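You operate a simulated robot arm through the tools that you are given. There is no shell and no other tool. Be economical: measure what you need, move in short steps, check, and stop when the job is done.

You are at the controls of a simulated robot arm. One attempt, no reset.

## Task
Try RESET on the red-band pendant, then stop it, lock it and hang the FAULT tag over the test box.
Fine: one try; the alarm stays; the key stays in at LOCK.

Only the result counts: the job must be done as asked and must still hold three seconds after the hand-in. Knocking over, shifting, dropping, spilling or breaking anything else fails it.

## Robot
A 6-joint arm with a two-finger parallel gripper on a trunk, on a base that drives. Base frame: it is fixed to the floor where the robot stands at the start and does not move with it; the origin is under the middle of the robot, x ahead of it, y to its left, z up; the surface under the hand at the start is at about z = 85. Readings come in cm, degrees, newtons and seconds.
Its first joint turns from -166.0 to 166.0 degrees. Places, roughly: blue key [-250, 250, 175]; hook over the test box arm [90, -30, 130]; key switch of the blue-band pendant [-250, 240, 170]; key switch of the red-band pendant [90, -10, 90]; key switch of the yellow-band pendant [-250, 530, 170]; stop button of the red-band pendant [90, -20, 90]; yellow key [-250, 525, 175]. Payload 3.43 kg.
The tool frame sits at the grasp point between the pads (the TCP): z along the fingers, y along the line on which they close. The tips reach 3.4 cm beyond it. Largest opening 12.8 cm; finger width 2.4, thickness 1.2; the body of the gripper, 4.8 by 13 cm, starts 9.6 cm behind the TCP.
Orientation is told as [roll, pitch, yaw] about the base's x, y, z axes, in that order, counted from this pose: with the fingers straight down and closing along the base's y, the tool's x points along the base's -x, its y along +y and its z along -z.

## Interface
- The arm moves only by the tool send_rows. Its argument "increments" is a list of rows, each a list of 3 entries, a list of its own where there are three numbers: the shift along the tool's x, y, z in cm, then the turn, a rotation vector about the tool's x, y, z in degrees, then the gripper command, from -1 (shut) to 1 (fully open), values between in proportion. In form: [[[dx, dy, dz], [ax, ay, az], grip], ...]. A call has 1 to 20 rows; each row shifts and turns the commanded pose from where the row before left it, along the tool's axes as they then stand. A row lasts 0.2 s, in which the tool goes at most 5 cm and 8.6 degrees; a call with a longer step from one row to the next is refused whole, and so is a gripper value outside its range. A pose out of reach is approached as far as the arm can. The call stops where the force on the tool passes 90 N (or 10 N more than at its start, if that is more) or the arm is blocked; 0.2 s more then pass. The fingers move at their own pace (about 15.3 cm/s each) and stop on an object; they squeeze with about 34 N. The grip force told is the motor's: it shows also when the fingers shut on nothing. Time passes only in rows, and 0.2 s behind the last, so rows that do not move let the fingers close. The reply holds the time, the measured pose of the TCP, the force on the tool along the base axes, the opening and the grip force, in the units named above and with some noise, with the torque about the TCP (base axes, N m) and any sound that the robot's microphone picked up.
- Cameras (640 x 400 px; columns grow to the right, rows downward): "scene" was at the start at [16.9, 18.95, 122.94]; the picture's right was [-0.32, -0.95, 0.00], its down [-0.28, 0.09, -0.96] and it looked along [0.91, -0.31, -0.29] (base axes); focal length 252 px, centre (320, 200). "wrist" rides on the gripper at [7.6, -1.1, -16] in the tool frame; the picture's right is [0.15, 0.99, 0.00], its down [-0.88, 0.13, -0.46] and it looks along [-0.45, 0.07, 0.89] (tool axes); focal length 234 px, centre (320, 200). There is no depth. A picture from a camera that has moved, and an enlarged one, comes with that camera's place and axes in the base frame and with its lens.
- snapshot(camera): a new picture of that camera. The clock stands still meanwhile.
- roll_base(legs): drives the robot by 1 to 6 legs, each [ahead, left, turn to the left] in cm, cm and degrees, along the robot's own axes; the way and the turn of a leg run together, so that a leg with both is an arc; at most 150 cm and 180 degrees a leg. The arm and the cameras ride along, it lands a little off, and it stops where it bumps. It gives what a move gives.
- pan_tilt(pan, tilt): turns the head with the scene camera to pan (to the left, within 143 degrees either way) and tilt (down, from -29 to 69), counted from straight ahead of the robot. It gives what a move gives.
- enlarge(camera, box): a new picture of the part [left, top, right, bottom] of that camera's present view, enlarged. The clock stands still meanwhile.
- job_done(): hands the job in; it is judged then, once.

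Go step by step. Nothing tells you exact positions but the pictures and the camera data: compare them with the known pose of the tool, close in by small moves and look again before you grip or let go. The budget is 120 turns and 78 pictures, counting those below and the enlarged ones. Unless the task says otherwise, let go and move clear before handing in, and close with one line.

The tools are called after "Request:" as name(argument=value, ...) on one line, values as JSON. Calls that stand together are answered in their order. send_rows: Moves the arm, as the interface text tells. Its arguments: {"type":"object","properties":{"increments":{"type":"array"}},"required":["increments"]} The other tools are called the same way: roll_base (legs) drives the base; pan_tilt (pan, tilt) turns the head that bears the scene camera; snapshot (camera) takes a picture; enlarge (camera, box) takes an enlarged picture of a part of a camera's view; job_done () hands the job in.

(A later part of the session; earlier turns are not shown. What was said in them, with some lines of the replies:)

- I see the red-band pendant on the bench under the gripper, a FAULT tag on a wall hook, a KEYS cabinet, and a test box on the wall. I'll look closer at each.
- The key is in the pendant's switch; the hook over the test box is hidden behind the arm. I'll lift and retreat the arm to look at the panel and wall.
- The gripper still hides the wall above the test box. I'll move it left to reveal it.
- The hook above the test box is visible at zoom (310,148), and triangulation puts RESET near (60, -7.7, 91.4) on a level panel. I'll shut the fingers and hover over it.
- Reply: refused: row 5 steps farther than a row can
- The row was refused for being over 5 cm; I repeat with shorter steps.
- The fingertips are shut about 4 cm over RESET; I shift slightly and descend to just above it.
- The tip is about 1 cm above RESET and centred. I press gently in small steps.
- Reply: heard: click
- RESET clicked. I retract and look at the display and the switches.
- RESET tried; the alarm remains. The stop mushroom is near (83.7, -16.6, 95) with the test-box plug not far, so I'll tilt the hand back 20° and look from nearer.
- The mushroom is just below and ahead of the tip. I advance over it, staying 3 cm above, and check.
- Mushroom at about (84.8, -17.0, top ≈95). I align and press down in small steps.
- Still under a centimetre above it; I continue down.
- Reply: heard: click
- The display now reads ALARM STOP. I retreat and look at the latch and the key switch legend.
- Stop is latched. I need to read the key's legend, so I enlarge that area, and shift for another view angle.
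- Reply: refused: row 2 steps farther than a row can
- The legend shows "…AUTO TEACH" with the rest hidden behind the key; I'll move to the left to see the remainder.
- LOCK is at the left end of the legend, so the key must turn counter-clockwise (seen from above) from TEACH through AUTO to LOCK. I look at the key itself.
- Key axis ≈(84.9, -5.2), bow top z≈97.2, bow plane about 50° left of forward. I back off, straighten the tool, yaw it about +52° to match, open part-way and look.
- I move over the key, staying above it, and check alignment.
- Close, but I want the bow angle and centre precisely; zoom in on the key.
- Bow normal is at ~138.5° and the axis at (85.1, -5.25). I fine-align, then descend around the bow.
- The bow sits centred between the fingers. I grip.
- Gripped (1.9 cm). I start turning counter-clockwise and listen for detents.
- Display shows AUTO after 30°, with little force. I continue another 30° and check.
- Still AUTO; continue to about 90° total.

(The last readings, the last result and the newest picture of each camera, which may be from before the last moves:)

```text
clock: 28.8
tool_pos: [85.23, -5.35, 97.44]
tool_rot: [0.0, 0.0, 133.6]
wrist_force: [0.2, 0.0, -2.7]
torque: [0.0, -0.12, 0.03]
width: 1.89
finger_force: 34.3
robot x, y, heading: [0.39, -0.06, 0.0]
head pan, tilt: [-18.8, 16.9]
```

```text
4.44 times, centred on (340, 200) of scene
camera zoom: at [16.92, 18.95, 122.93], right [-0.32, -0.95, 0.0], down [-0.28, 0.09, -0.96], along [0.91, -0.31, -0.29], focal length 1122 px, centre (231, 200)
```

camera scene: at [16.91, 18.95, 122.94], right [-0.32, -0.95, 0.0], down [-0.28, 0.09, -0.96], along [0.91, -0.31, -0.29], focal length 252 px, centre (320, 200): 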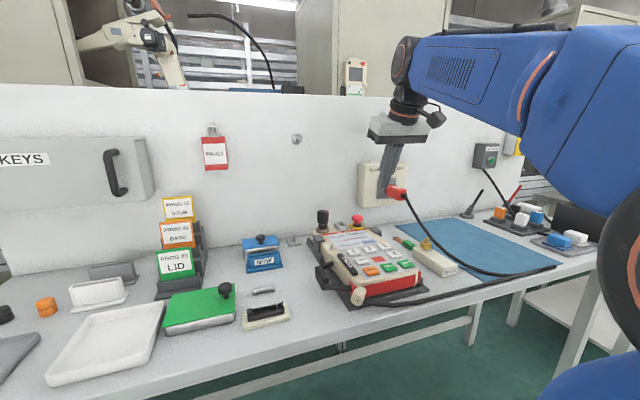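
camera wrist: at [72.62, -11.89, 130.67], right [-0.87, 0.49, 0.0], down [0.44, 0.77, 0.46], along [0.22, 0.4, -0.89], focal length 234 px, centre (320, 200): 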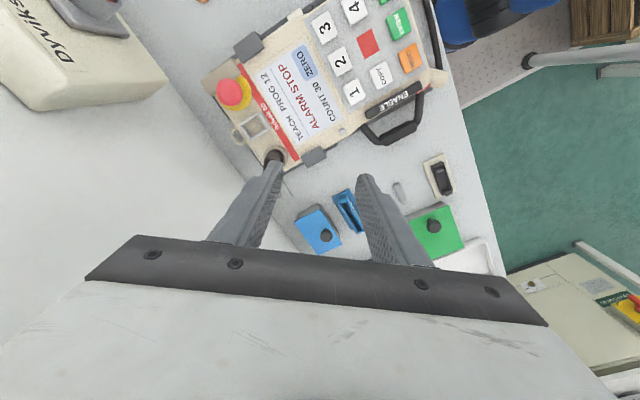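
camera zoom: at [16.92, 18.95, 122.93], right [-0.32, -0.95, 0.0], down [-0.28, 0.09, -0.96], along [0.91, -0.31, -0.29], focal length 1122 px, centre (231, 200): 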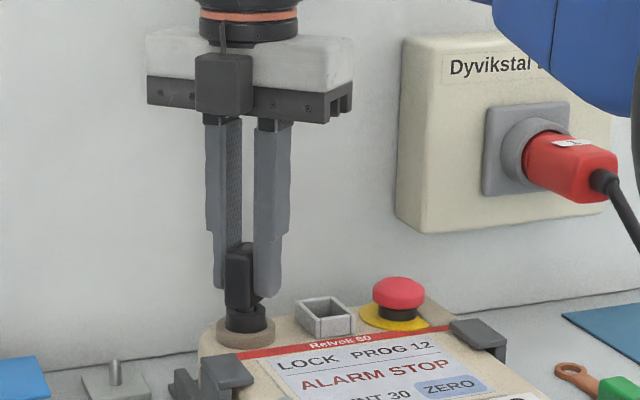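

LOCK is displayed at 85°. I'll nudge a few more degrees to sit it at the 90° position, then release.

Request:
send_rows(increments=[[[0, 0, 0], [0, 0, -3], -1], [[0, 0, 0], [0, 0, -2], -1], [[0, 0, 0], [0, 0, 0], -1]])

Request:
send_rows(increments=[[[0, 0, 0], [0, 0, 0], -0.4], [[0, 0, 0], [0, 0, 0], -0.2], [[0, 0, 0], [0, 0, 0], 0], [[0, 0, 0], [0, 0, 0], 0]])

Request:
enlarge(camera="wrist", box=[200, 60, 440, 240])

Request:
enlarge(camera="scene", box=[280, 155, 400, 245])

```text
clock: 29.6
tool_pos: [85.24, -5.43, 97.39]
tool_rot: [0.0, 0.0, 138.5]
wrist_force: [0.2, 2.9, -3.0]
torque: [0.24, 0.07, -0.91]
width: 1.94
finger_force: 33.7
robot x, y, heading: [0.1, 0.11, 0.1]
head pan, tilt: [-18.8, 16.9]
```

```text
clock: 30.6
tool_pos: [85.19, -5.33, 97.3]
tool_rot: [0.0, 0.0, 138.6]
wrist_force: [-1.0, 0.1, 0.3]
torque: [-0.01, 0.02, 0.01]
width: 6.41
finger_force: 0.1
robot x, y, heading: [-0.2, -0.3, 0.1]
head pan, tilt: [-18.8, 16.9]
```

```text
2.22 times, centred on (320, 150) of wrist
camera zoom: at [91.52, -9.7, 113.45], right [-0.55, -0.84, 0.0], down [-0.75, 0.49, 0.46], along [-0.38, 0.25, -0.89], focal length 520 px, centre (320, 311)
```

zoom: 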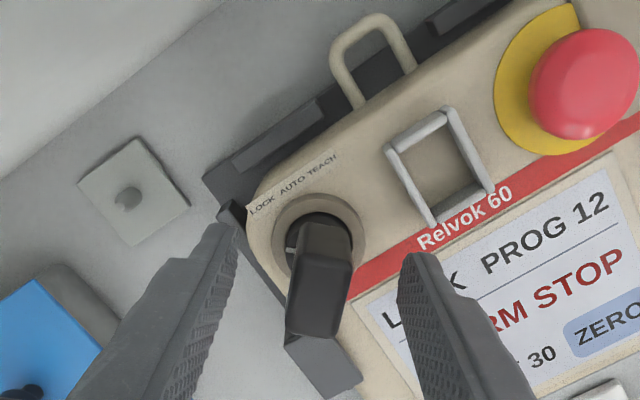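

```text
4.44 times, centred on (340, 200) of scene
camera zoom: at [16.91, 18.95, 122.94], right [-0.32, -0.95, 0.0], down [-0.28, 0.09, -0.96], along [0.91, -0.31, -0.29], focal length 1122 px, centre (231, 200)
```

zoom: 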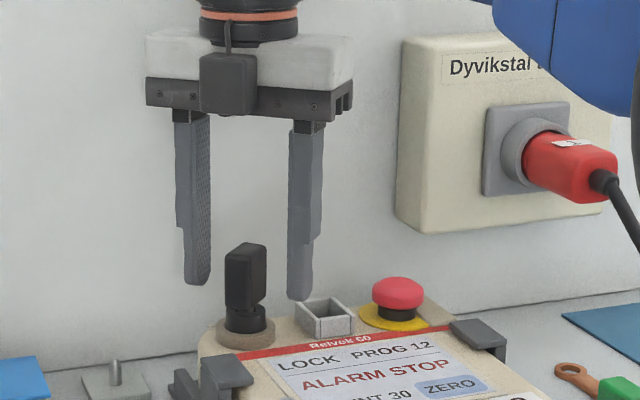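

The switch is at LOCK with the key in, stop latched. I raise the hand, back away and unwind the yaw.

Request:
send_rows(increments=[[[0, 0, -3], [0, 0, 0], 0], [[0, 0, -4.5], [0, 0, 0], 0], [[0, 0, -4.5], [0, 0, 0], 0], [[-3, 2.64, -1], [0, 0, 0], 0], [[-3, 2.64, -1], [0, 0, 0], 0], [[-3, 2.64, 0], [0, 0, 0], 0], [[-3, 2.64, 0], [0, 0, 0], 0], [[0, 0, 0], [0, 0, 8], 0], [[0, 0, 0], [0, 0, 8], 0], [[0, 0, 0], [0, 0, 8], 0], [[0, 0, 0], [0, 0, 8], 0], [[0, 0, 0], [0, 0, 8], 0], [[0, 0, 0], [0, 0, 8], 0], [[0, 0, 0], [0, 0, 8], 0], [[0, 0, 0], [0, 0, 8], 0], [[0, 0, 0], [0, 0, 8], 0], [[0, 0, 0], [0, 0, 8], 0], [[0, 0, 0], [0, 0, 8], 0], [[0, 0, 0], [0, 0, 8], 0], [[0, 0, 0], [0, 0, 8], 0]])

Request:
send_rows(increments=[[[0, 0, 0], [0, 0, 8.5], 1], [[0, 0, 0], [0, 0, 8.5], 1], [[0, 0, 0], [0, 0, 8.5], 1], [[0, 0, 0], [0, 0, 8.5], 1], [[3, 3, 0], [0, -8, 0], 1], [[0, 4, 0], [0, -8, 0], 1], [[0, 4, 0], [0, -8, 0], 1], [[0, 4, 0], [0, -8, 0], 1], [[0, 4, 0], [0, -8, 0], 1], [[0, 4, 0], [0, -8, 0], 1], [[0, 4, 0], [0, -8, 0], 1], [[0, 2, 0], [0, -8, 0], 1], [[0, 0, 0], [0, 0, 0], 1]])

Request:
snapshot(camera="scene")

Request:
snapshot(camera="wrist")

```text
clock: 34.8
tool_pos: [69.1, -5.43, 111.52]
tool_rot: [0.0, 0.0, 34.5]
wrist_force: [0.6, 0.3, 0.5]
torque: [-0.01, 0.0, -0.01]
width: 6.39
finger_force: 0.0
robot x, y, heading: [-0.07, 0.23, -0.4]
head pan, tilt: [-18.8, 16.9]
```

```text
clock: 37.6
tool_pos: [65.91, 23.59, 111.24]
tool_rot: [0.1, -64.1, 0.4]
wrist_force: [-0.2, 1.0, -0.5]
torque: [0.04, 0.04, 0.0]
width: 12.8
finger_force: 0.0
robot x, y, heading: [0.04, 0.02, 0.0]
head pan, tilt: [-18.8, 16.9]
```

```text
34 pictures are left
camera scene: at [16.9, 18.95, 122.94], right [-0.32, -0.95, 0.0], down [-0.28, 0.09, -0.96], along [0.91, -0.31, -0.29], focal length 252 px, centre (320, 200)
```

scene: 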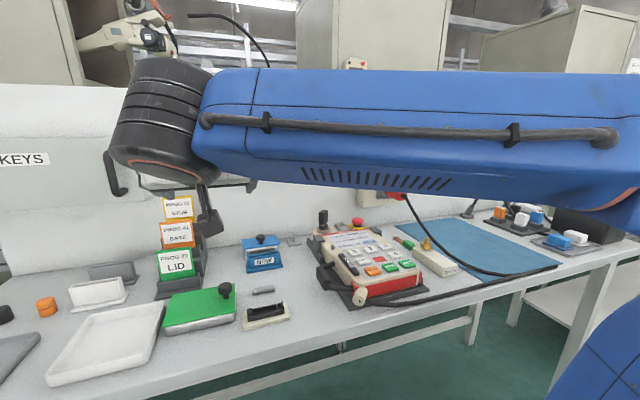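

```text
33 pictures are left
camera wrist: at [48.27, 22.3, 111.58], right [-0.07, 0.99, -0.13], down [-0.03, 0.13, 0.99], along [1.0, 0.08, 0.02], focal length 234 px, centre (320, 200)
```

wrist: 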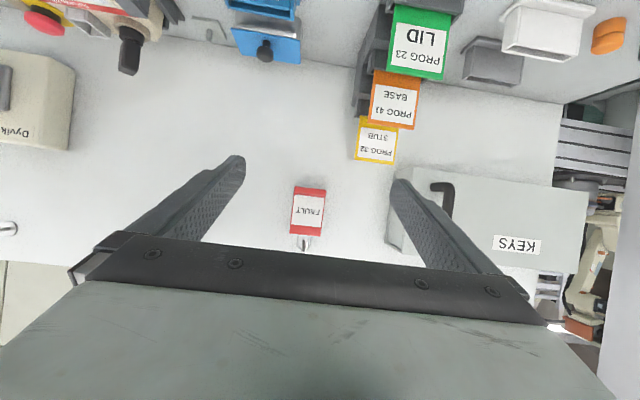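

The elbow hides the scene camera, but the wrist camera sees the FAULT tag; triangulated about (94.8, 24.0, 115). I level the tool and approach part-way.

Request:
send_rows(increments=[[[0, 0, 0], [0, -6.5, 0], 1], [[0, 0, 0], [0, -6.5, 0], 1], [[0, 0, 0], [0, -6.5, 0], 1], [[0, 0, 0], [0, -6.4, 0], 1], [[-1.5, 0.4, 4], [0, 0, 0], 1], [[-1, 0, 4], [0, 0, 0], 1], [[0, 0, 4], [0, 0, 0], 1], [[0, 0, 0], [0, 0, 0], 1]])

Request:
snapshot(camera="wrist")

```text
clock: 39.4
tool_pos: [77.82, 24.18, 113.79]
tool_rot: [9.6, -89.9, -9.1]
wrist_force: [0.2, 0.7, -0.3]
torque: [0.03, -0.05, 0.02]
width: 12.78
finger_force: 0.0
robot x, y, heading: [0.19, 0.12, -0.3]
head pan, tilt: [-18.8, 16.9]
```

```text
32 pictures are left
camera wrist: at [61.75, 22.79, 106.34], right [-0.01, 0.99, -0.15], down [-0.46, 0.13, 0.88], along [0.89, 0.07, 0.45], focal length 234 px, centre (320, 200)
```

wrist: 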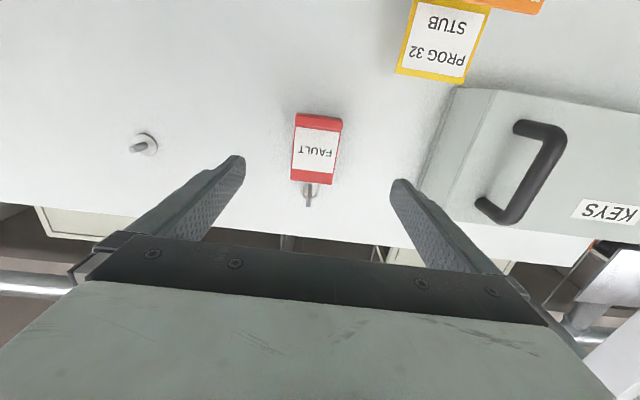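

Request:
enlarge(camera="wrist", box=[260, 95, 380, 225])

```text
3.08 times, centred on (320, 160) of wrist
camera zoom: at [61.75, 22.79, 106.34], right [-0.01, 0.99, -0.15], down [-0.46, 0.13, 0.88], along [0.89, 0.07, 0.45], focal length 720 px, centre (320, 323)
```

zoom: 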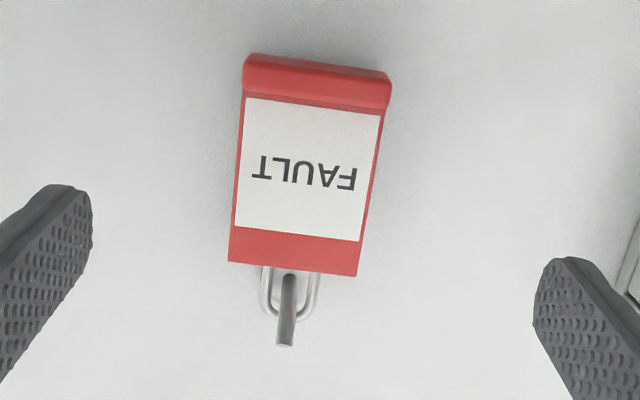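

I see the tag's wire loop on an out-and-up hook, tag about 6.6 cm wide, centre y≈23.7. I centre on it and approach to 6 cm short.

Request:
send_rows(increments=[[[-1.1, -0.25, 4], [0, 0, 0], 1], [[-1.1, -0.25, 4], [0, 0, 0], 1], [[0, 0, 0], [0, 0, 0], 1]])

Request:
enlarge(camera="wrist", box=[220, 70, 420, 240])

Request:
snapshot(camera="scene")

```text
clock: 40.2
tool_pos: [86.02, 23.51, 116.11]
tool_rot: [5.1, -89.9, -4.7]
wrist_force: [0.2, 0.0, -0.3]
torque: [0.01, 0.02, -0.01]
width: 12.78
finger_force: 0.1
robot x, y, heading: [0.33, 0.18, -0.2]
head pan, tilt: [-18.8, 16.9]
```

```text
2.35 times, centred on (320, 155) of wrist
camera zoom: at [69.85, 22.15, 108.69], right [-0.01, 0.99, -0.15], down [-0.46, 0.13, 0.88], along [0.89, 0.07, 0.45], focal length 551 px, centre (320, 306)
```

zoom: 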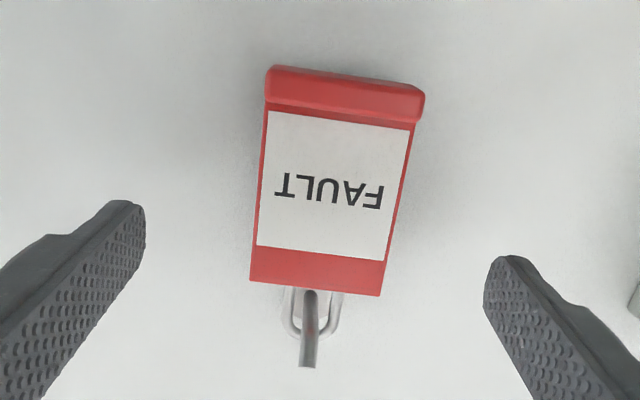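

```text
29 pictures are left
camera scene: at [16.9, 18.95, 122.94], right [-0.32, -0.95, 0.0], down [-0.28, 0.09, -0.96], along [0.91, -0.31, -0.29], focal length 252 px, centre (320, 200)
```

scene: 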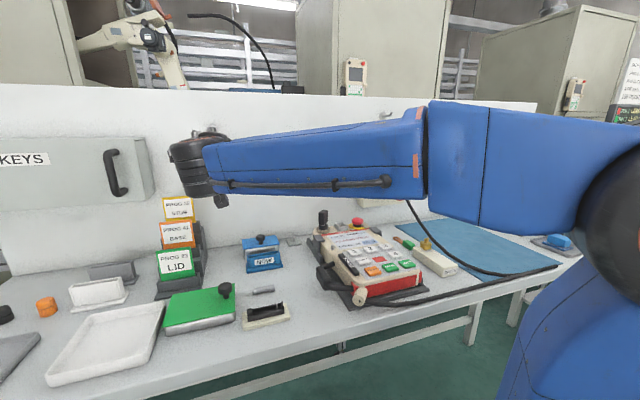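

Tag is centred between the open fingers. I advance 5.5 cm to straddle it.

Request:
send_rows(increments=[[[0, 0.1, 2.5], [0, 0, 0], 1], [[0, 0, 2], [0, 0, 0], 1], [[0, 0, 1], [0, 0, 0], 1], [[0, 0, 0], [0, 0, 0], 1]])

Request:
enlarge(camera="wrist", box=[200, 60, 440, 240])

```text
clock: 41.2
tool_pos: [91.46, 23.76, 116.35]
tool_rot: [-4.3, -89.9, 4.8]
wrist_force: [-0.7, -0.4, -0.5]
torque: [-0.02, 0.0, 0.01]
width: 12.82
finger_force: 0.1
robot x, y, heading: [0.25, -0.13, -0.2]
head pan, tilt: [-18.8, 16.9]
```

```text
2.22 times, centred on (320, 150) of wrist
camera zoom: at [75.31, 22.43, 108.8], right [-0.01, 0.99, -0.15], down [-0.46, 0.13, 0.88], along [0.89, 0.07, 0.45], focal length 520 px, centre (320, 311)
```

zoom: 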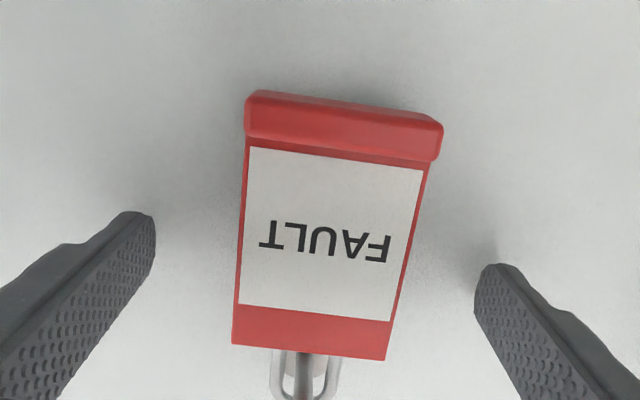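

The tips appear just past the tag plane. I advance a further 0.4 cm and close gently.

Request:
send_rows(increments=[[[0, 0, 0.4], [0, 0, 0], 1], [[0, 0, 0], [0, 0, 0], 0.4], [[0, 0, 0], [0, 0, 0], 0.15], [[0, 0, 0], [0, 0, 0], 0.1]])

Request:
enlarge(camera="wrist", box=[200, 60, 440, 240])

```text
clock: 42.2
tool_pos: [91.71, 23.75, 116.27]
tool_rot: [-2.3, -89.9, 2.7]
wrist_force: [0.3, 0.5, 0.0]
torque: [-0.03, 0.01, 0.02]
width: 7.06
finger_force: 0.0
robot x, y, heading: [-0.01, 0.07, -0.1]
head pan, tilt: [-18.8, 16.9]
```

```text
2.22 times, centred on (320, 150) of wrist
camera zoom: at [75.72, 22.44, 108.72], right [-0.01, 0.99, -0.15], down [-0.46, 0.13, 0.88], along [0.89, 0.07, 0.45], focal length 520 px, centre (320, 311)
```

zoom: 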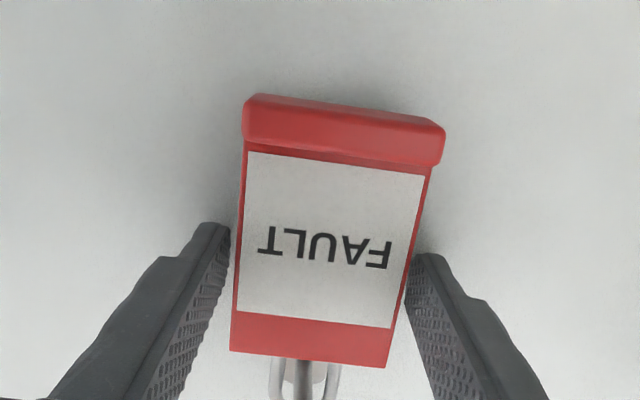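

The tips straddle the tag; I shift 0.2 cm and close.

Request:
send_rows(increments=[[[0, 0.2, 0], [0, 0, 0], 0.1], [[0, 0, 0], [0, 0, 0], 0], [[0, 0, 0], [0, 0, 0], -0.3], [[0, 0, 0], [0, 0, 0], -1], [[0, 0, 0], [0, 0, 0], -1]])

Request:
enlarge(camera="wrist", box=[200, 60, 440, 240])

```text
clock: 43.4
tool_pos: [91.75, 23.94, 116.28]
tool_rot: [-0.9, -89.8, 1.5]
wrist_force: [-0.9, 0.1, -0.3]
torque: [-0.02, -0.04, -0.02]
width: 5.85
finger_force: 33.8
robot x, y, heading: [-0.59, 0.12, 0.0]
head pan, tilt: [-18.8, 16.9]
```

```text
2.22 times, centred on (320, 150) of wrist
camera zoom: at [75.7, 22.64, 108.69], right [-0.01, 0.99, -0.15], down [-0.46, 0.13, 0.88], along [0.89, 0.07, 0.45], focal length 520 px, centre (320, 311)
```

zoom: 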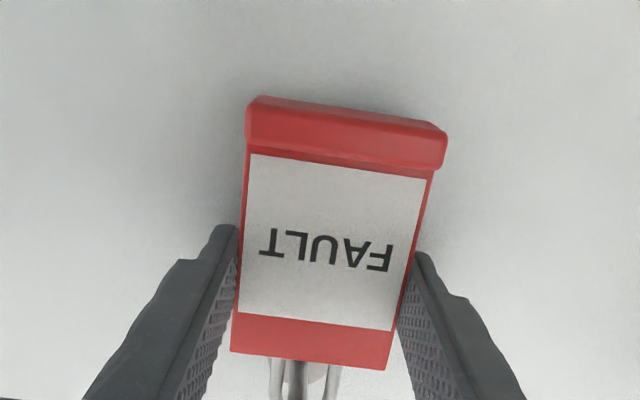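

Gripped (5.85 cm). I lift 1.2 cm, watching the force.

Request:
send_rows(increments=[[[-0.4, 0, 0], [0, 0, 0], -1], [[-0.4, 0, 0], [0, 0, 0], -1], [[-0.4, 0, 0], [0, 0, 0], -1], [[0, 0, 0], [0, 0, 0], -1]])

Request:
snapshot(camera="wrist")

```text
clock: 44.4
tool_pos: [91.72, 24.02, 117.34]
tool_rot: [-8.5, -89.9, 9.1]
wrist_force: [1.1, -0.3, -0.5]
torque: [0.03, -0.01, 0.0]
width: 5.88
finger_force: 33.9
robot x, y, heading: [-0.05, 0.3, 0.0]
head pan, tilt: [-18.8, 16.9]
```

```text
25 pictures are left
camera wrist: at [75.7, 22.65, 109.79], right [-0.01, 0.99, -0.15], down [-0.46, 0.13, 0.88], along [0.89, 0.07, 0.45], focal length 234 px, centre (320, 200)
```

wrist: 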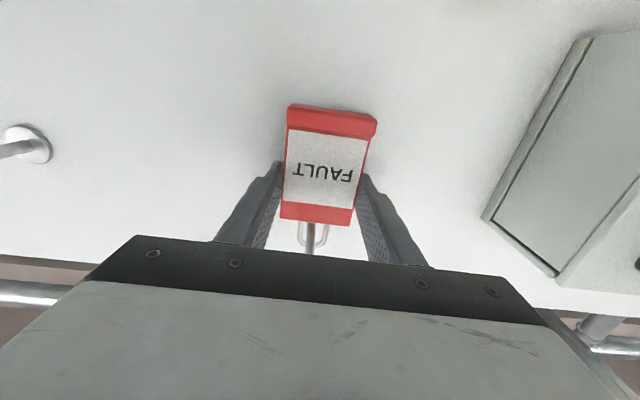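

The tag lifts freely. I follow the hook outward and up in small steps.

Request:
send_rows(increments=[[[-0.4, 0, -0.3], [0, 0, 0], -1], [[-0.3, 0, -0.5], [0, 0, 0], -1], [[-0.2, 0, -0.5], [0, 0, 0], -1], [[0, 0, 0], [0, 0, 0], -1]])

Request:
enlarge(camera="wrist", box=[240, 90, 400, 250])

```text
clock: 45.4
tool_pos: [90.45, 23.97, 118.07]
tool_rot: [-14.5, -89.8, 14.8]
wrist_force: [3.1, 0.7, -24.4]
torque: [0.06, 0.38, 0.02]
width: 5.88
finger_force: 34.9
robot x, y, heading: [-0.32, -0.2, 0.1]
head pan, tilt: [-18.8, 16.9]
```

```text
2.50 times, centred on (320, 170) of wrist
camera zoom: at [74.49, 22.74, 110.52], right [-0.01, 0.99, -0.15], down [-0.45, 0.13, 0.88], along [0.89, 0.08, 0.45], focal length 585 px, centre (320, 275)
```

zoom: 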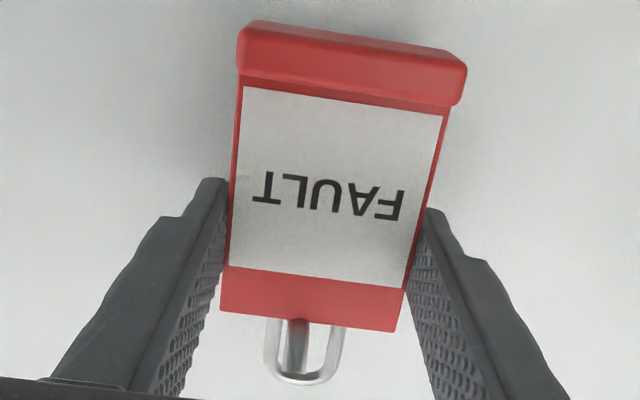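

There's now 24 N pushing down: the tag's top edge bears on the hook's underside. I ease down slightly and look closely at loop and hook.

Request:
send_rows(increments=[[[0.4, 0, 0], [0, 0, 0], -1], [[0, 0, 0], [0, 0, 0], -1]])

Request:
enlarge(camera="wrist", box=[290, 205, 350, 250])

```text
clock: 46.0
tool_pos: [90.33, 24.01, 117.98]
tool_rot: [114.0, -89.9, -113.6]
wrist_force: [0.4, 0.3, -1.6]
torque: [0.01, 0.0, 0.01]
width: 5.86
finger_force: 34.2
robot x, y, heading: [0.1, -0.21, 0.0]
head pan, tilt: [-18.8, 16.9]
```

```text
8.89 times, centred on (320, 228) of wrist
camera zoom: at [74.37, 22.66, 110.42], right [-0.01, 0.99, -0.15], down [-0.46, 0.13, 0.88], along [0.89, 0.07, 0.45], focal length 2082 px, centre (320, -44)
```

zoom: 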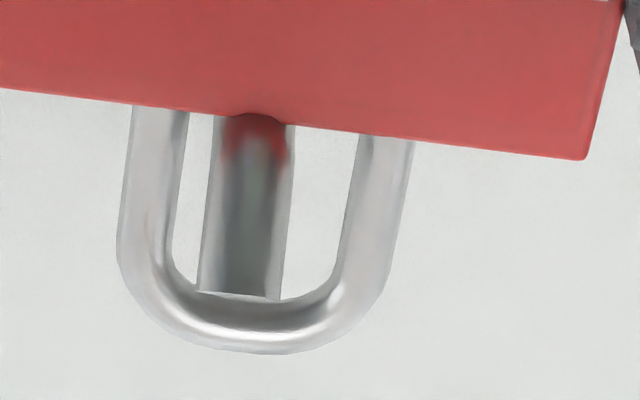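

The hook tip now sits inside the loop opening, below its top wire. I pull straight out in small steps.

Request:
send_rows(increments=[[[0, 0, -0.5], [0, 0, 0], -1], [[-0.1, 0, -0.5], [0, 0, 0], -1], [[0, 0, 0], [0, 0, 0], -1]])

Request:
enlarge(camera="wrist", box=[260, 180, 380, 260])

```text
clock: 46.8
tool_pos: [89.38, 23.99, 117.96]
tool_rot: [-10.6, -89.9, 11.2]
wrist_force: [-1.4, 0.5, -0.1]
torque: [0.0, -0.01, 0.02]
width: 5.87
finger_force: 34.3
robot x, y, heading: [0.16, -0.06, -0.1]
head pan, tilt: [-18.8, 16.9]
```

```text
5.00 times, centred on (320, 220) of wrist
camera zoom: at [73.36, 22.66, 110.44], right [-0.01, 0.99, -0.15], down [-0.46, 0.13, 0.88], along [0.89, 0.07, 0.45], focal length 1171 px, centre (320, 100)
```

zoom: 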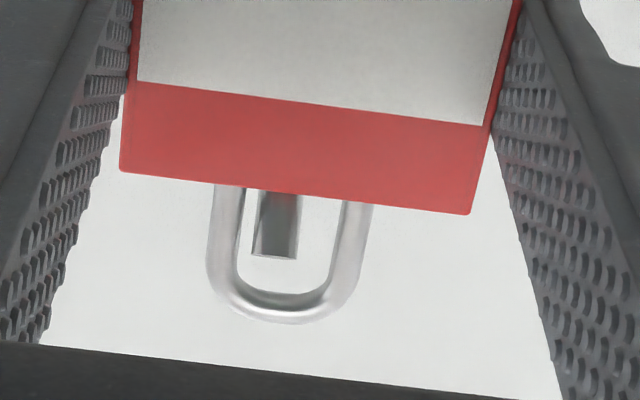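

The path is clear; I continue pulling back.

Request:
send_rows(increments=[[[0, 0, -0.6], [0, 0, 0], -1], [[0, 0, -0.6], [0, 0, 0], -1], [[0, 0, -0.8], [0, 0, 0], -1], [[0, 0, -1], [0, 0, 0], -1], [[0, 0, -1], [0, 0, 0], -1], [[0, 0, 0], [0, 0, 0], -1]])

Request:
snapshot(camera="wrist")

```text
clock: 48.2
tool_pos: [85.51, 23.86, 117.92]
tool_rot: [2.6, -89.9, -2.0]
wrist_force: [-0.3, -0.2, -0.5]
torque: [0.0, 0.0, 0.0]
width: 5.87
finger_force: 34.1
robot x, y, heading: [0.05, 0.26, 0.5]
head pan, tilt: [-18.8, 16.9]
```

```text
21 pictures are left
camera wrist: at [69.47, 22.58, 110.41], right [-0.01, 0.99, -0.15], down [-0.46, 0.13, 0.88], along [0.89, 0.07, 0.45], focal length 234 px, centre (320, 200)
```

wrist: 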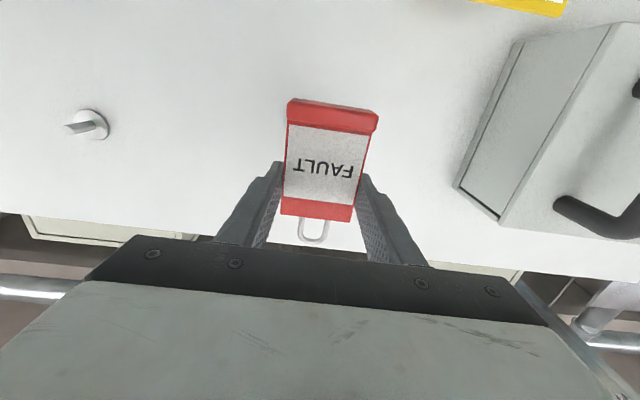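

The tag is free in the grip. I back off, rise and carry it right, toward the test-box hook at roughly (90-96, -30, 126).

Request:
send_rows(increments=[[[0, 0, -4], [0, 0, 0], -1], [[-1, 0, -4], [0, 0, 0], -1], [[-2, 0, -2], [0, 0, 0], -1], [[-2, -2, 0], [0, 0, 0], -1], [[0, -4.5, 0], [0, 0, 0], -1], [[0, -4.5, 0], [0, 0, 0], -1], [[0, -4.5, 0], [0, 0, 0], -1], [[0, -4.5, 0], [0, 0, 0], -1], [[0, -4.5, 0], [0, 0, 0], -1], [[0, -4.5, 0], [0, 0, 0], -1], [[0, -4.5, 0], [0, 0, 0], -1], [[0, -4.5, 0], [0, 0, 0], -1], [[0, -4.5, 0], [0, 0, 0], -1], [[0, -4.5, 0], [0, 0, 0], -1], [[0, -4.5, 0], [0, 0, 0], -1], [[0, -2.3, 0], [0, 0, 0], -1], [[0, 0, 0], [0, 0, 0], -1]])

Request:
snapshot(camera="wrist")

Request:
snapshot(camera="scene")

```text
clock: 51.8
tool_pos: [75.92, -30.08, 122.84]
tool_rot: [-9.7, -89.9, 10.2]
wrist_force: [-0.5, 0.3, -0.1]
torque: [-0.01, 0.0, -0.01]
width: 5.86
finger_force: 34.1
robot x, y, heading: [0.18, -0.31, -0.3]
head pan, tilt: [-18.8, 16.9]
```

```text
20 pictures are left
camera wrist: at [59.89, -31.39, 115.35], right [-0.01, 0.99, -0.15], down [-0.46, 0.13, 0.88], along [0.89, 0.07, 0.45], focal length 234 px, centre (320, 200)
```

wrist: 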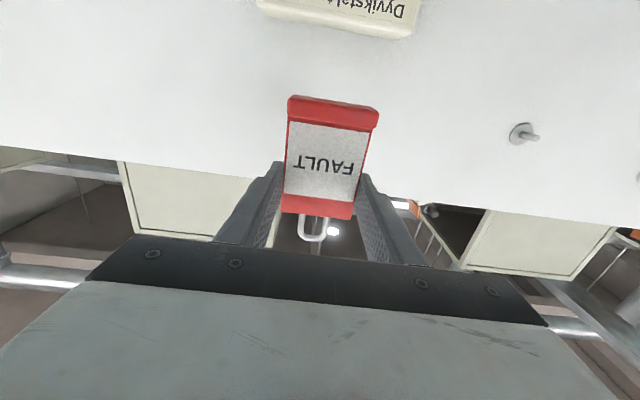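

```text
19 pictures are left
camera scene: at [16.9, 18.95, 122.94], right [-0.32, -0.95, 0.0], down [-0.28, 0.09, -0.96], along [0.91, -0.31, -0.29], focal length 252 px, centre (320, 200)
```

scene: 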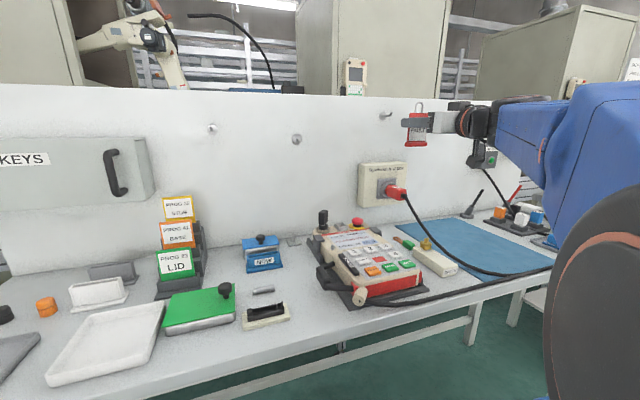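

The scene camera now sees both the tag and the hook. I zoom in on them.

Request:
enlarge(camera="scene", box=[370, 90, 442, 150])

Request:
enlarge(camera="scene", box=[190, 100, 310, 160])

```text
6.67 times, centred on (406, 120) of scene
camera zoom: at [16.9, 18.95, 122.94], right [-0.32, -0.95, 0.0], down [-0.28, 0.09, -0.96], along [0.91, -0.31, -0.29], focal length 1683 px, centre (-253, 733)
```

zoom: 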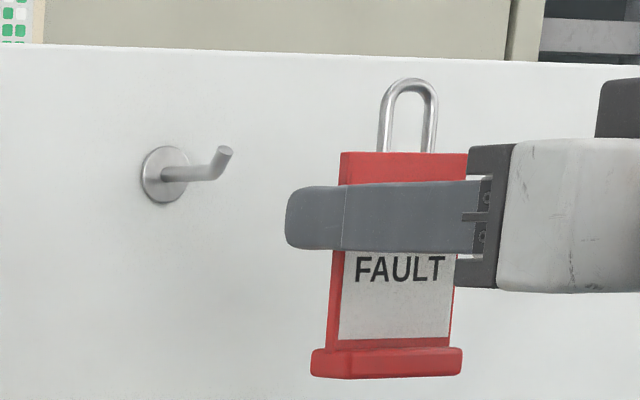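

```text
5.33 times, centred on (250, 130) of scene
camera zoom: at [16.9, 18.95, 122.94], right [-0.32, -0.95, 0.0], down [-0.28, 0.09, -0.96], along [0.91, -0.31, -0.29], focal length 1346 px, centre (693, 573)
```

zoom: 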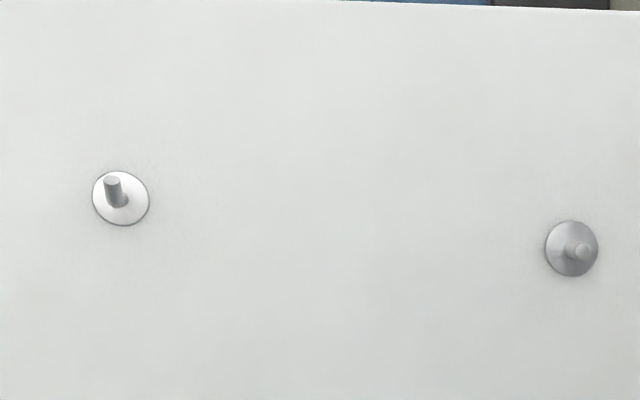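

Both hooks are alike; I get the loop at TCP+(1.85, -0.1, +4.3) and the hook tip at about (91, -30.4, 126.4). I advance to just short of it with the loop opening at tip height and check.

Request:
send_rows(increments=[[[1.14, -0.15, 3], [0, 0, 0], -1], [[0, 0, 3.5], [0, 0, 0], -1], [[0, 0, 3], [0, 0, 0], -1], [[0, 0, 1], [0, 0, 0], -1], [[0, 0, 0], [0, 0, 0], -1]])

Request:
enlarge(camera="wrist", box=[260, 180, 380, 260])

Request:
enlarge(camera="scene", box=[370, 90, 442, 150])

```text
clock: 53.0
tool_pos: [86.29, -30.0, 121.8]
tool_rot: [-3.8, -89.9, 4.2]
wrist_force: [0.4, -0.5, -0.9]
torque: [0.01, 0.0, 0.03]
width: 5.88
finger_force: 33.7
robot x, y, heading: [0.01, -0.37, -0.0]
head pan, tilt: [-18.8, 16.9]
```

```text
5.00 times, centred on (320, 220) of wrist
camera zoom: at [70.28, -31.32, 114.24], right [-0.01, 0.99, -0.15], down [-0.46, 0.13, 0.88], along [0.89, 0.07, 0.45], focal length 1171 px, centre (320, 100)
```

zoom: 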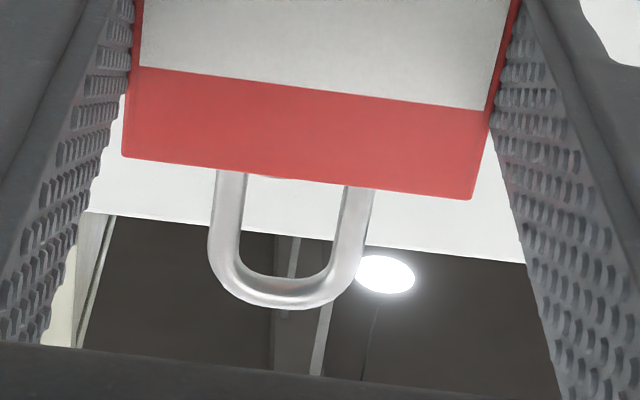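

```text
6.67 times, centred on (406, 120) of scene
camera zoom: at [16.9, 18.95, 122.94], right [-0.32, -0.95, 0.0], down [-0.28, 0.09, -0.96], along [0.91, -0.31, -0.29], focal length 1683 px, centre (-253, 733)
```

zoom: 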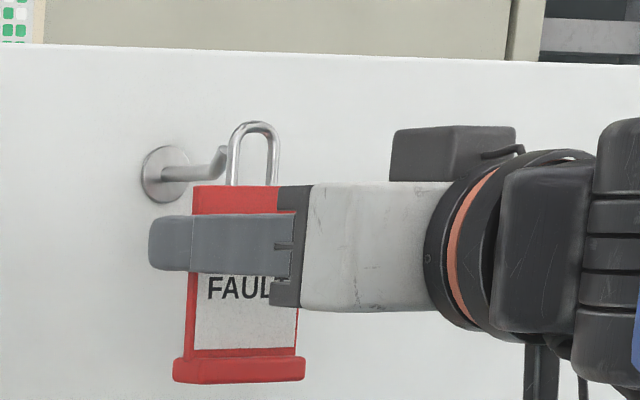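

The hook tip lies just beyond the loop, about 0.25 cm to the right of its centre. I shift right 0.2 cm and advance 2 cm.

Request:
send_rows(increments=[[[0, -0.2, 1], [0, 0, 0], -1], [[0, 0, 1], [0, 0, 0], -1], [[0, 0, 0], [0, 0, 0], -1]])

Request:
enlarge(camera="wrist", box=[260, 180, 380, 260])

Request:
enlarge(camera="scene", box=[370, 100, 418, 140])

```text
clock: 53.8
tool_pos: [88.26, -30.1, 121.73]
tool_rot: [0.6, -89.9, 0.0]
wrist_force: [0.0, -0.2, -1.2]
torque: [0.0, 0.0, -0.02]
width: 5.87
finger_force: 33.6
robot x, y, heading: [0.15, 0.03, 0.3]
head pan, tilt: [-18.8, 16.9]
```

```text
5.00 times, centred on (320, 220) of wrist
camera zoom: at [72.29, -31.46, 114.23], right [-0.01, 0.99, -0.15], down [-0.46, 0.13, 0.88], along [0.89, 0.07, 0.45], focal length 1171 px, centre (320, 100)
```

zoom: 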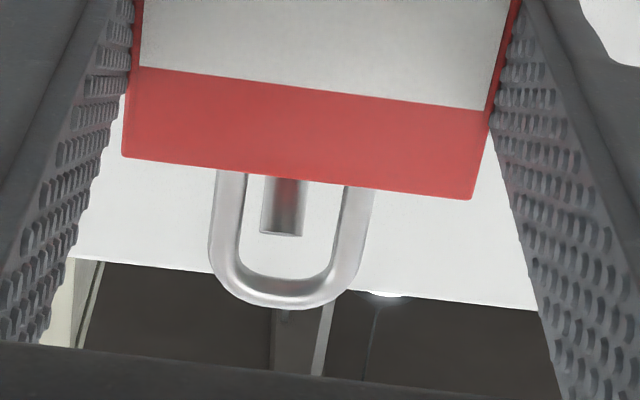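

```text
10.00 times, centred on (394, 120) of scene
camera zoom: at [16.9, 18.95, 122.94], right [-0.32, -0.95, 0.0], down [-0.28, 0.09, -0.96], along [0.91, -0.31, -0.29], focal length 2524 px, centre (-420, 1000)
```

zoom: 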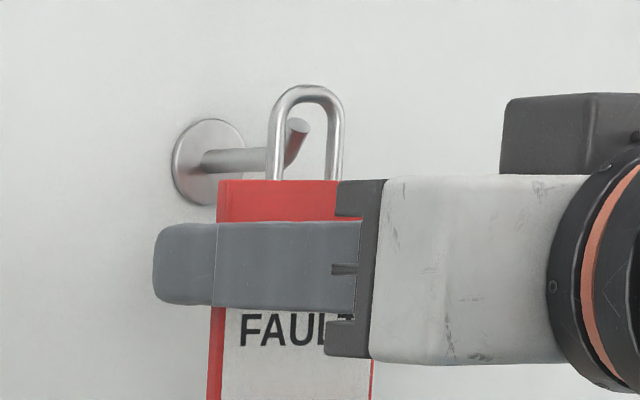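

The hook tip is framed in the loop. I advance further in small steps.

Request:
send_rows(increments=[[[0, -0.1, 0.7], [0, 0, 0], -1], [[0, 0, 0.7], [0, 0, 0], -1], [[0, 0, 0.6], [0, 0, 0], -1], [[0, 0, 0], [0, 0, 0], -1]])

Request:
enlarge(camera="wrist", box=[260, 180, 380, 260])

```text
clock: 54.8
tool_pos: [90.43, -30.24, 121.69]
tool_rot: [-4.0, -89.8, 4.6]
wrist_force: [-0.8, 0.6, 0.3]
torque: [0.01, -0.01, 0.01]
width: 5.86
finger_force: 34.0
robot x, y, heading: [-0.0, -0.17, -0.1]
head pan, tilt: [-18.8, 16.9]
```

```text
5.00 times, centred on (320, 220) of wrist
camera zoom: at [74.43, -31.55, 114.19], right [-0.01, 0.99, -0.15], down [-0.46, 0.13, 0.88], along [0.89, 0.07, 0.45], focal length 1171 px, centre (320, 100)
```

zoom: 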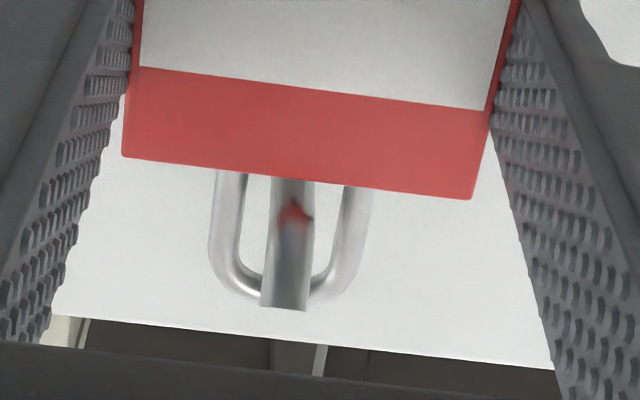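

The hook now passes through the loop. I go in 1.1 cm more, then lower until the loop rests.

Request:
send_rows(increments=[[[0.2, 0, 0.5], [0, 0, 0], -1], [[0.2, 0, 0.6], [0, 0, 0], -1], [[0.4, 0, 0], [0, 0, 0], -1], [[0.3, 0, 0], [0, 0, 0], -1], [[0, 0, 0], [0, 0, 0], -1]])

Request:
enlarge(camera="scene", box=[370, 100, 418, 140])

```text
clock: 56.0
tool_pos: [91.51, -30.4, 120.66]
tool_rot: [-7.3, -89.9, 7.8]
wrist_force: [-0.2, -0.2, -0.5]
torque: [-0.02, 0.0, 0.03]
width: 5.85
finger_force: 33.5
robot x, y, heading: [0.09, 0.06, -0.1]
head pan, tilt: [-18.8, 16.9]
```

```text
10.00 times, centred on (394, 120) of scene
camera zoom: at [16.9, 18.95, 122.94], right [-0.32, -0.95, 0.0], down [-0.28, 0.09, -0.96], along [0.91, -0.31, -0.29], focal length 2524 px, centre (-420, 1000)
```

zoom: 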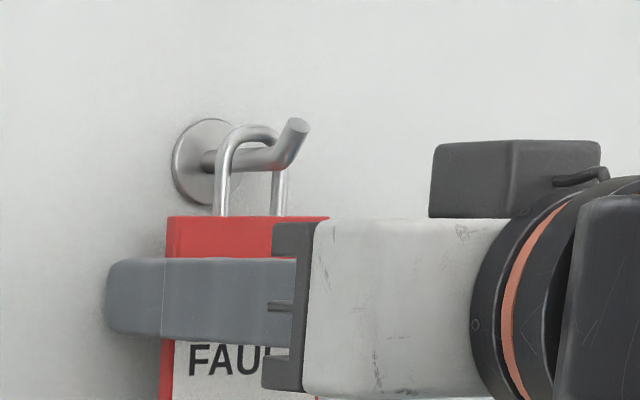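

The loop is over the rod with about half a centimetre left. I lower to contact.

Request:
send_rows(increments=[[[0.2, 0, 0], [0, 0, 0], -1], [[0.15, 0, 0], [0, 0, 0], -1], [[0, 0, 0], [0, 0, 0], -1]])

Request:
enlarge(camera="scene", box=[370, 100, 418, 140])

```text
clock: 56.8
tool_pos: [91.44, -30.37, 120.51]
tool_rot: [-162.1, -90.0, 162.6]
wrist_force: [2.8, -4.2, 23.5]
torque: [0.17, -0.24, -0.05]
width: 5.88
finger_force: 33.9
robot x, y, heading: [0.01, -0.08, -0.0]
head pan, tilt: [-18.8, 16.9]
```

```text
10.00 times, centred on (394, 120) of scene
camera zoom: at [16.83, 18.95, 122.95], right [-0.32, -0.95, 0.0], down [-0.28, 0.09, -0.96], along [0.91, -0.31, -0.29], focal length 2524 px, centre (-420, 1000)
```

zoom: 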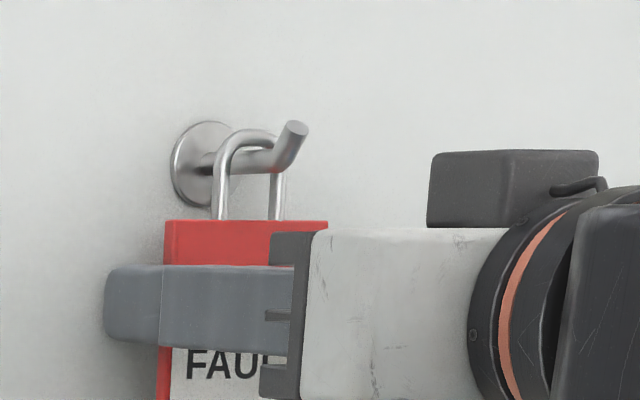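

The loop bears on the hook (23 N). I ease up slightly and release slowly.

Request:
send_rows(increments=[[[-0.2, 0, 0], [0, 0, 0], -1], [[0, 0, 0], [0, 0, 0], -0.05], [[0, 0, 0], [0, 0, 0], 0.1], [[0, 0, 0], [0, 0, 0], 0.4], [[0, 0, 0], [0, 0, 0], 0.8], [[0, 0, 0], [0, 0, 0], 0.8]])

Request:
snapshot(camera="wrist")

```text
clock: 58.2
tool_pos: [91.54, -30.28, 120.54]
tool_rot: [0.8, -89.9, -0.3]
wrist_force: [0.6, -0.6, 1.2]
torque: [-0.02, 0.0, 0.0]
width: 11.5
finger_force: 0.0
robot x, y, heading: [-0.3, 0.07, -0.1]
head pan, tilt: [-18.8, 16.9]
```

```text
9 pictures are left
camera wrist: at [75.5, -31.55, 113.03], right [-0.01, 0.99, -0.15], down [-0.46, 0.13, 0.88], along [0.89, 0.07, 0.45], focal length 234 px, centre (320, 200)
```

wrist: 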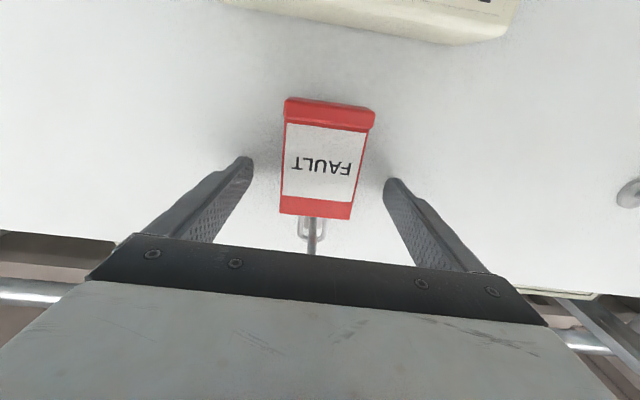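

The tag hangs by its loop with the fingers clear on both sides. I withdraw straight back.

Request:
send_rows(increments=[[[0, 0, -1.5], [0, 0, 0], 0.8], [[0, 0, -3], [0, 0, 0], 0.8], [[0, 0, -4], [0, 0, 0], 0.8], [[0, 0, -4.5], [0, 0, 0], 0.8], [[0, 0, -4.5], [0, 0, 0], 0.8], [[0, 0, 0], [0, 0, 0], 0.8], [[0, 0, 0], [0, 0, 0], 0.8], [[0, 0, 0], [0, 0, 0], 0.8]])

Request:
snapshot(camera="scene")

Request:
enlarge(camera="scene", box=[300, 90, 450, 260])

```text
clock: 60.0
tool_pos: [74.03, -30.33, 120.41]
tool_rot: [-0.8, -89.9, 1.3]
wrist_force: [-0.4, 0.3, 0.2]
torque: [0.0, 0.01, -0.01]
width: 11.52
finger_force: 0.0
robot x, y, heading: [-0.03, -0.21, 0.2]
head pan, tilt: [-18.8, 16.9]
```

```text
8 pictures are left
camera scene: at [16.9, 18.95, 122.94], right [-0.32, -0.95, 0.0], down [-0.28, 0.09, -0.96], along [0.91, -0.31, -0.29], focal length 252 px, centre (320, 200)
```

scene: 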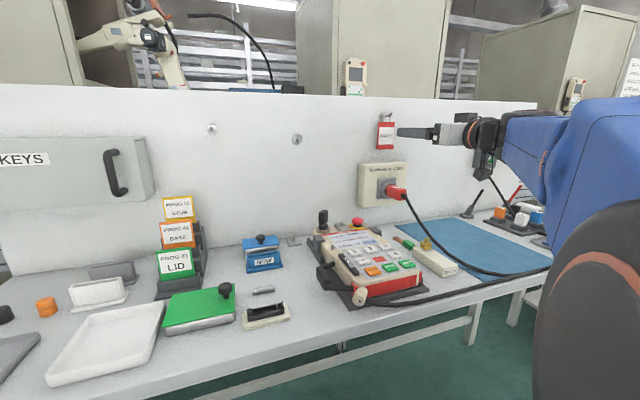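

```text
2.35 times, centred on (375, 175) of scene
camera zoom: at [16.9, 18.95, 122.94], right [-0.32, -0.95, 0.0], down [-0.28, 0.09, -0.96], along [0.91, -0.31, -0.29], focal length 594 px, centre (191, 259)
```

zoom: 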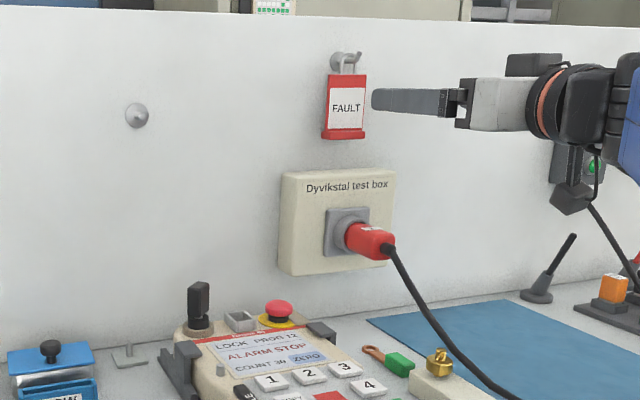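

The FAULT tag hangs over the test box and the pendant shows LOCK and ALARM STOP, with the key in and nothing else disturbed. I hand it in.

Request:
job_done()

```text
The job is handed in.
```

I tried RESET once and the alarm stayed. The red-band pendant is now stopped and at LOCK with its key left in, and the FAULT tag hangs on the hook over the test box.
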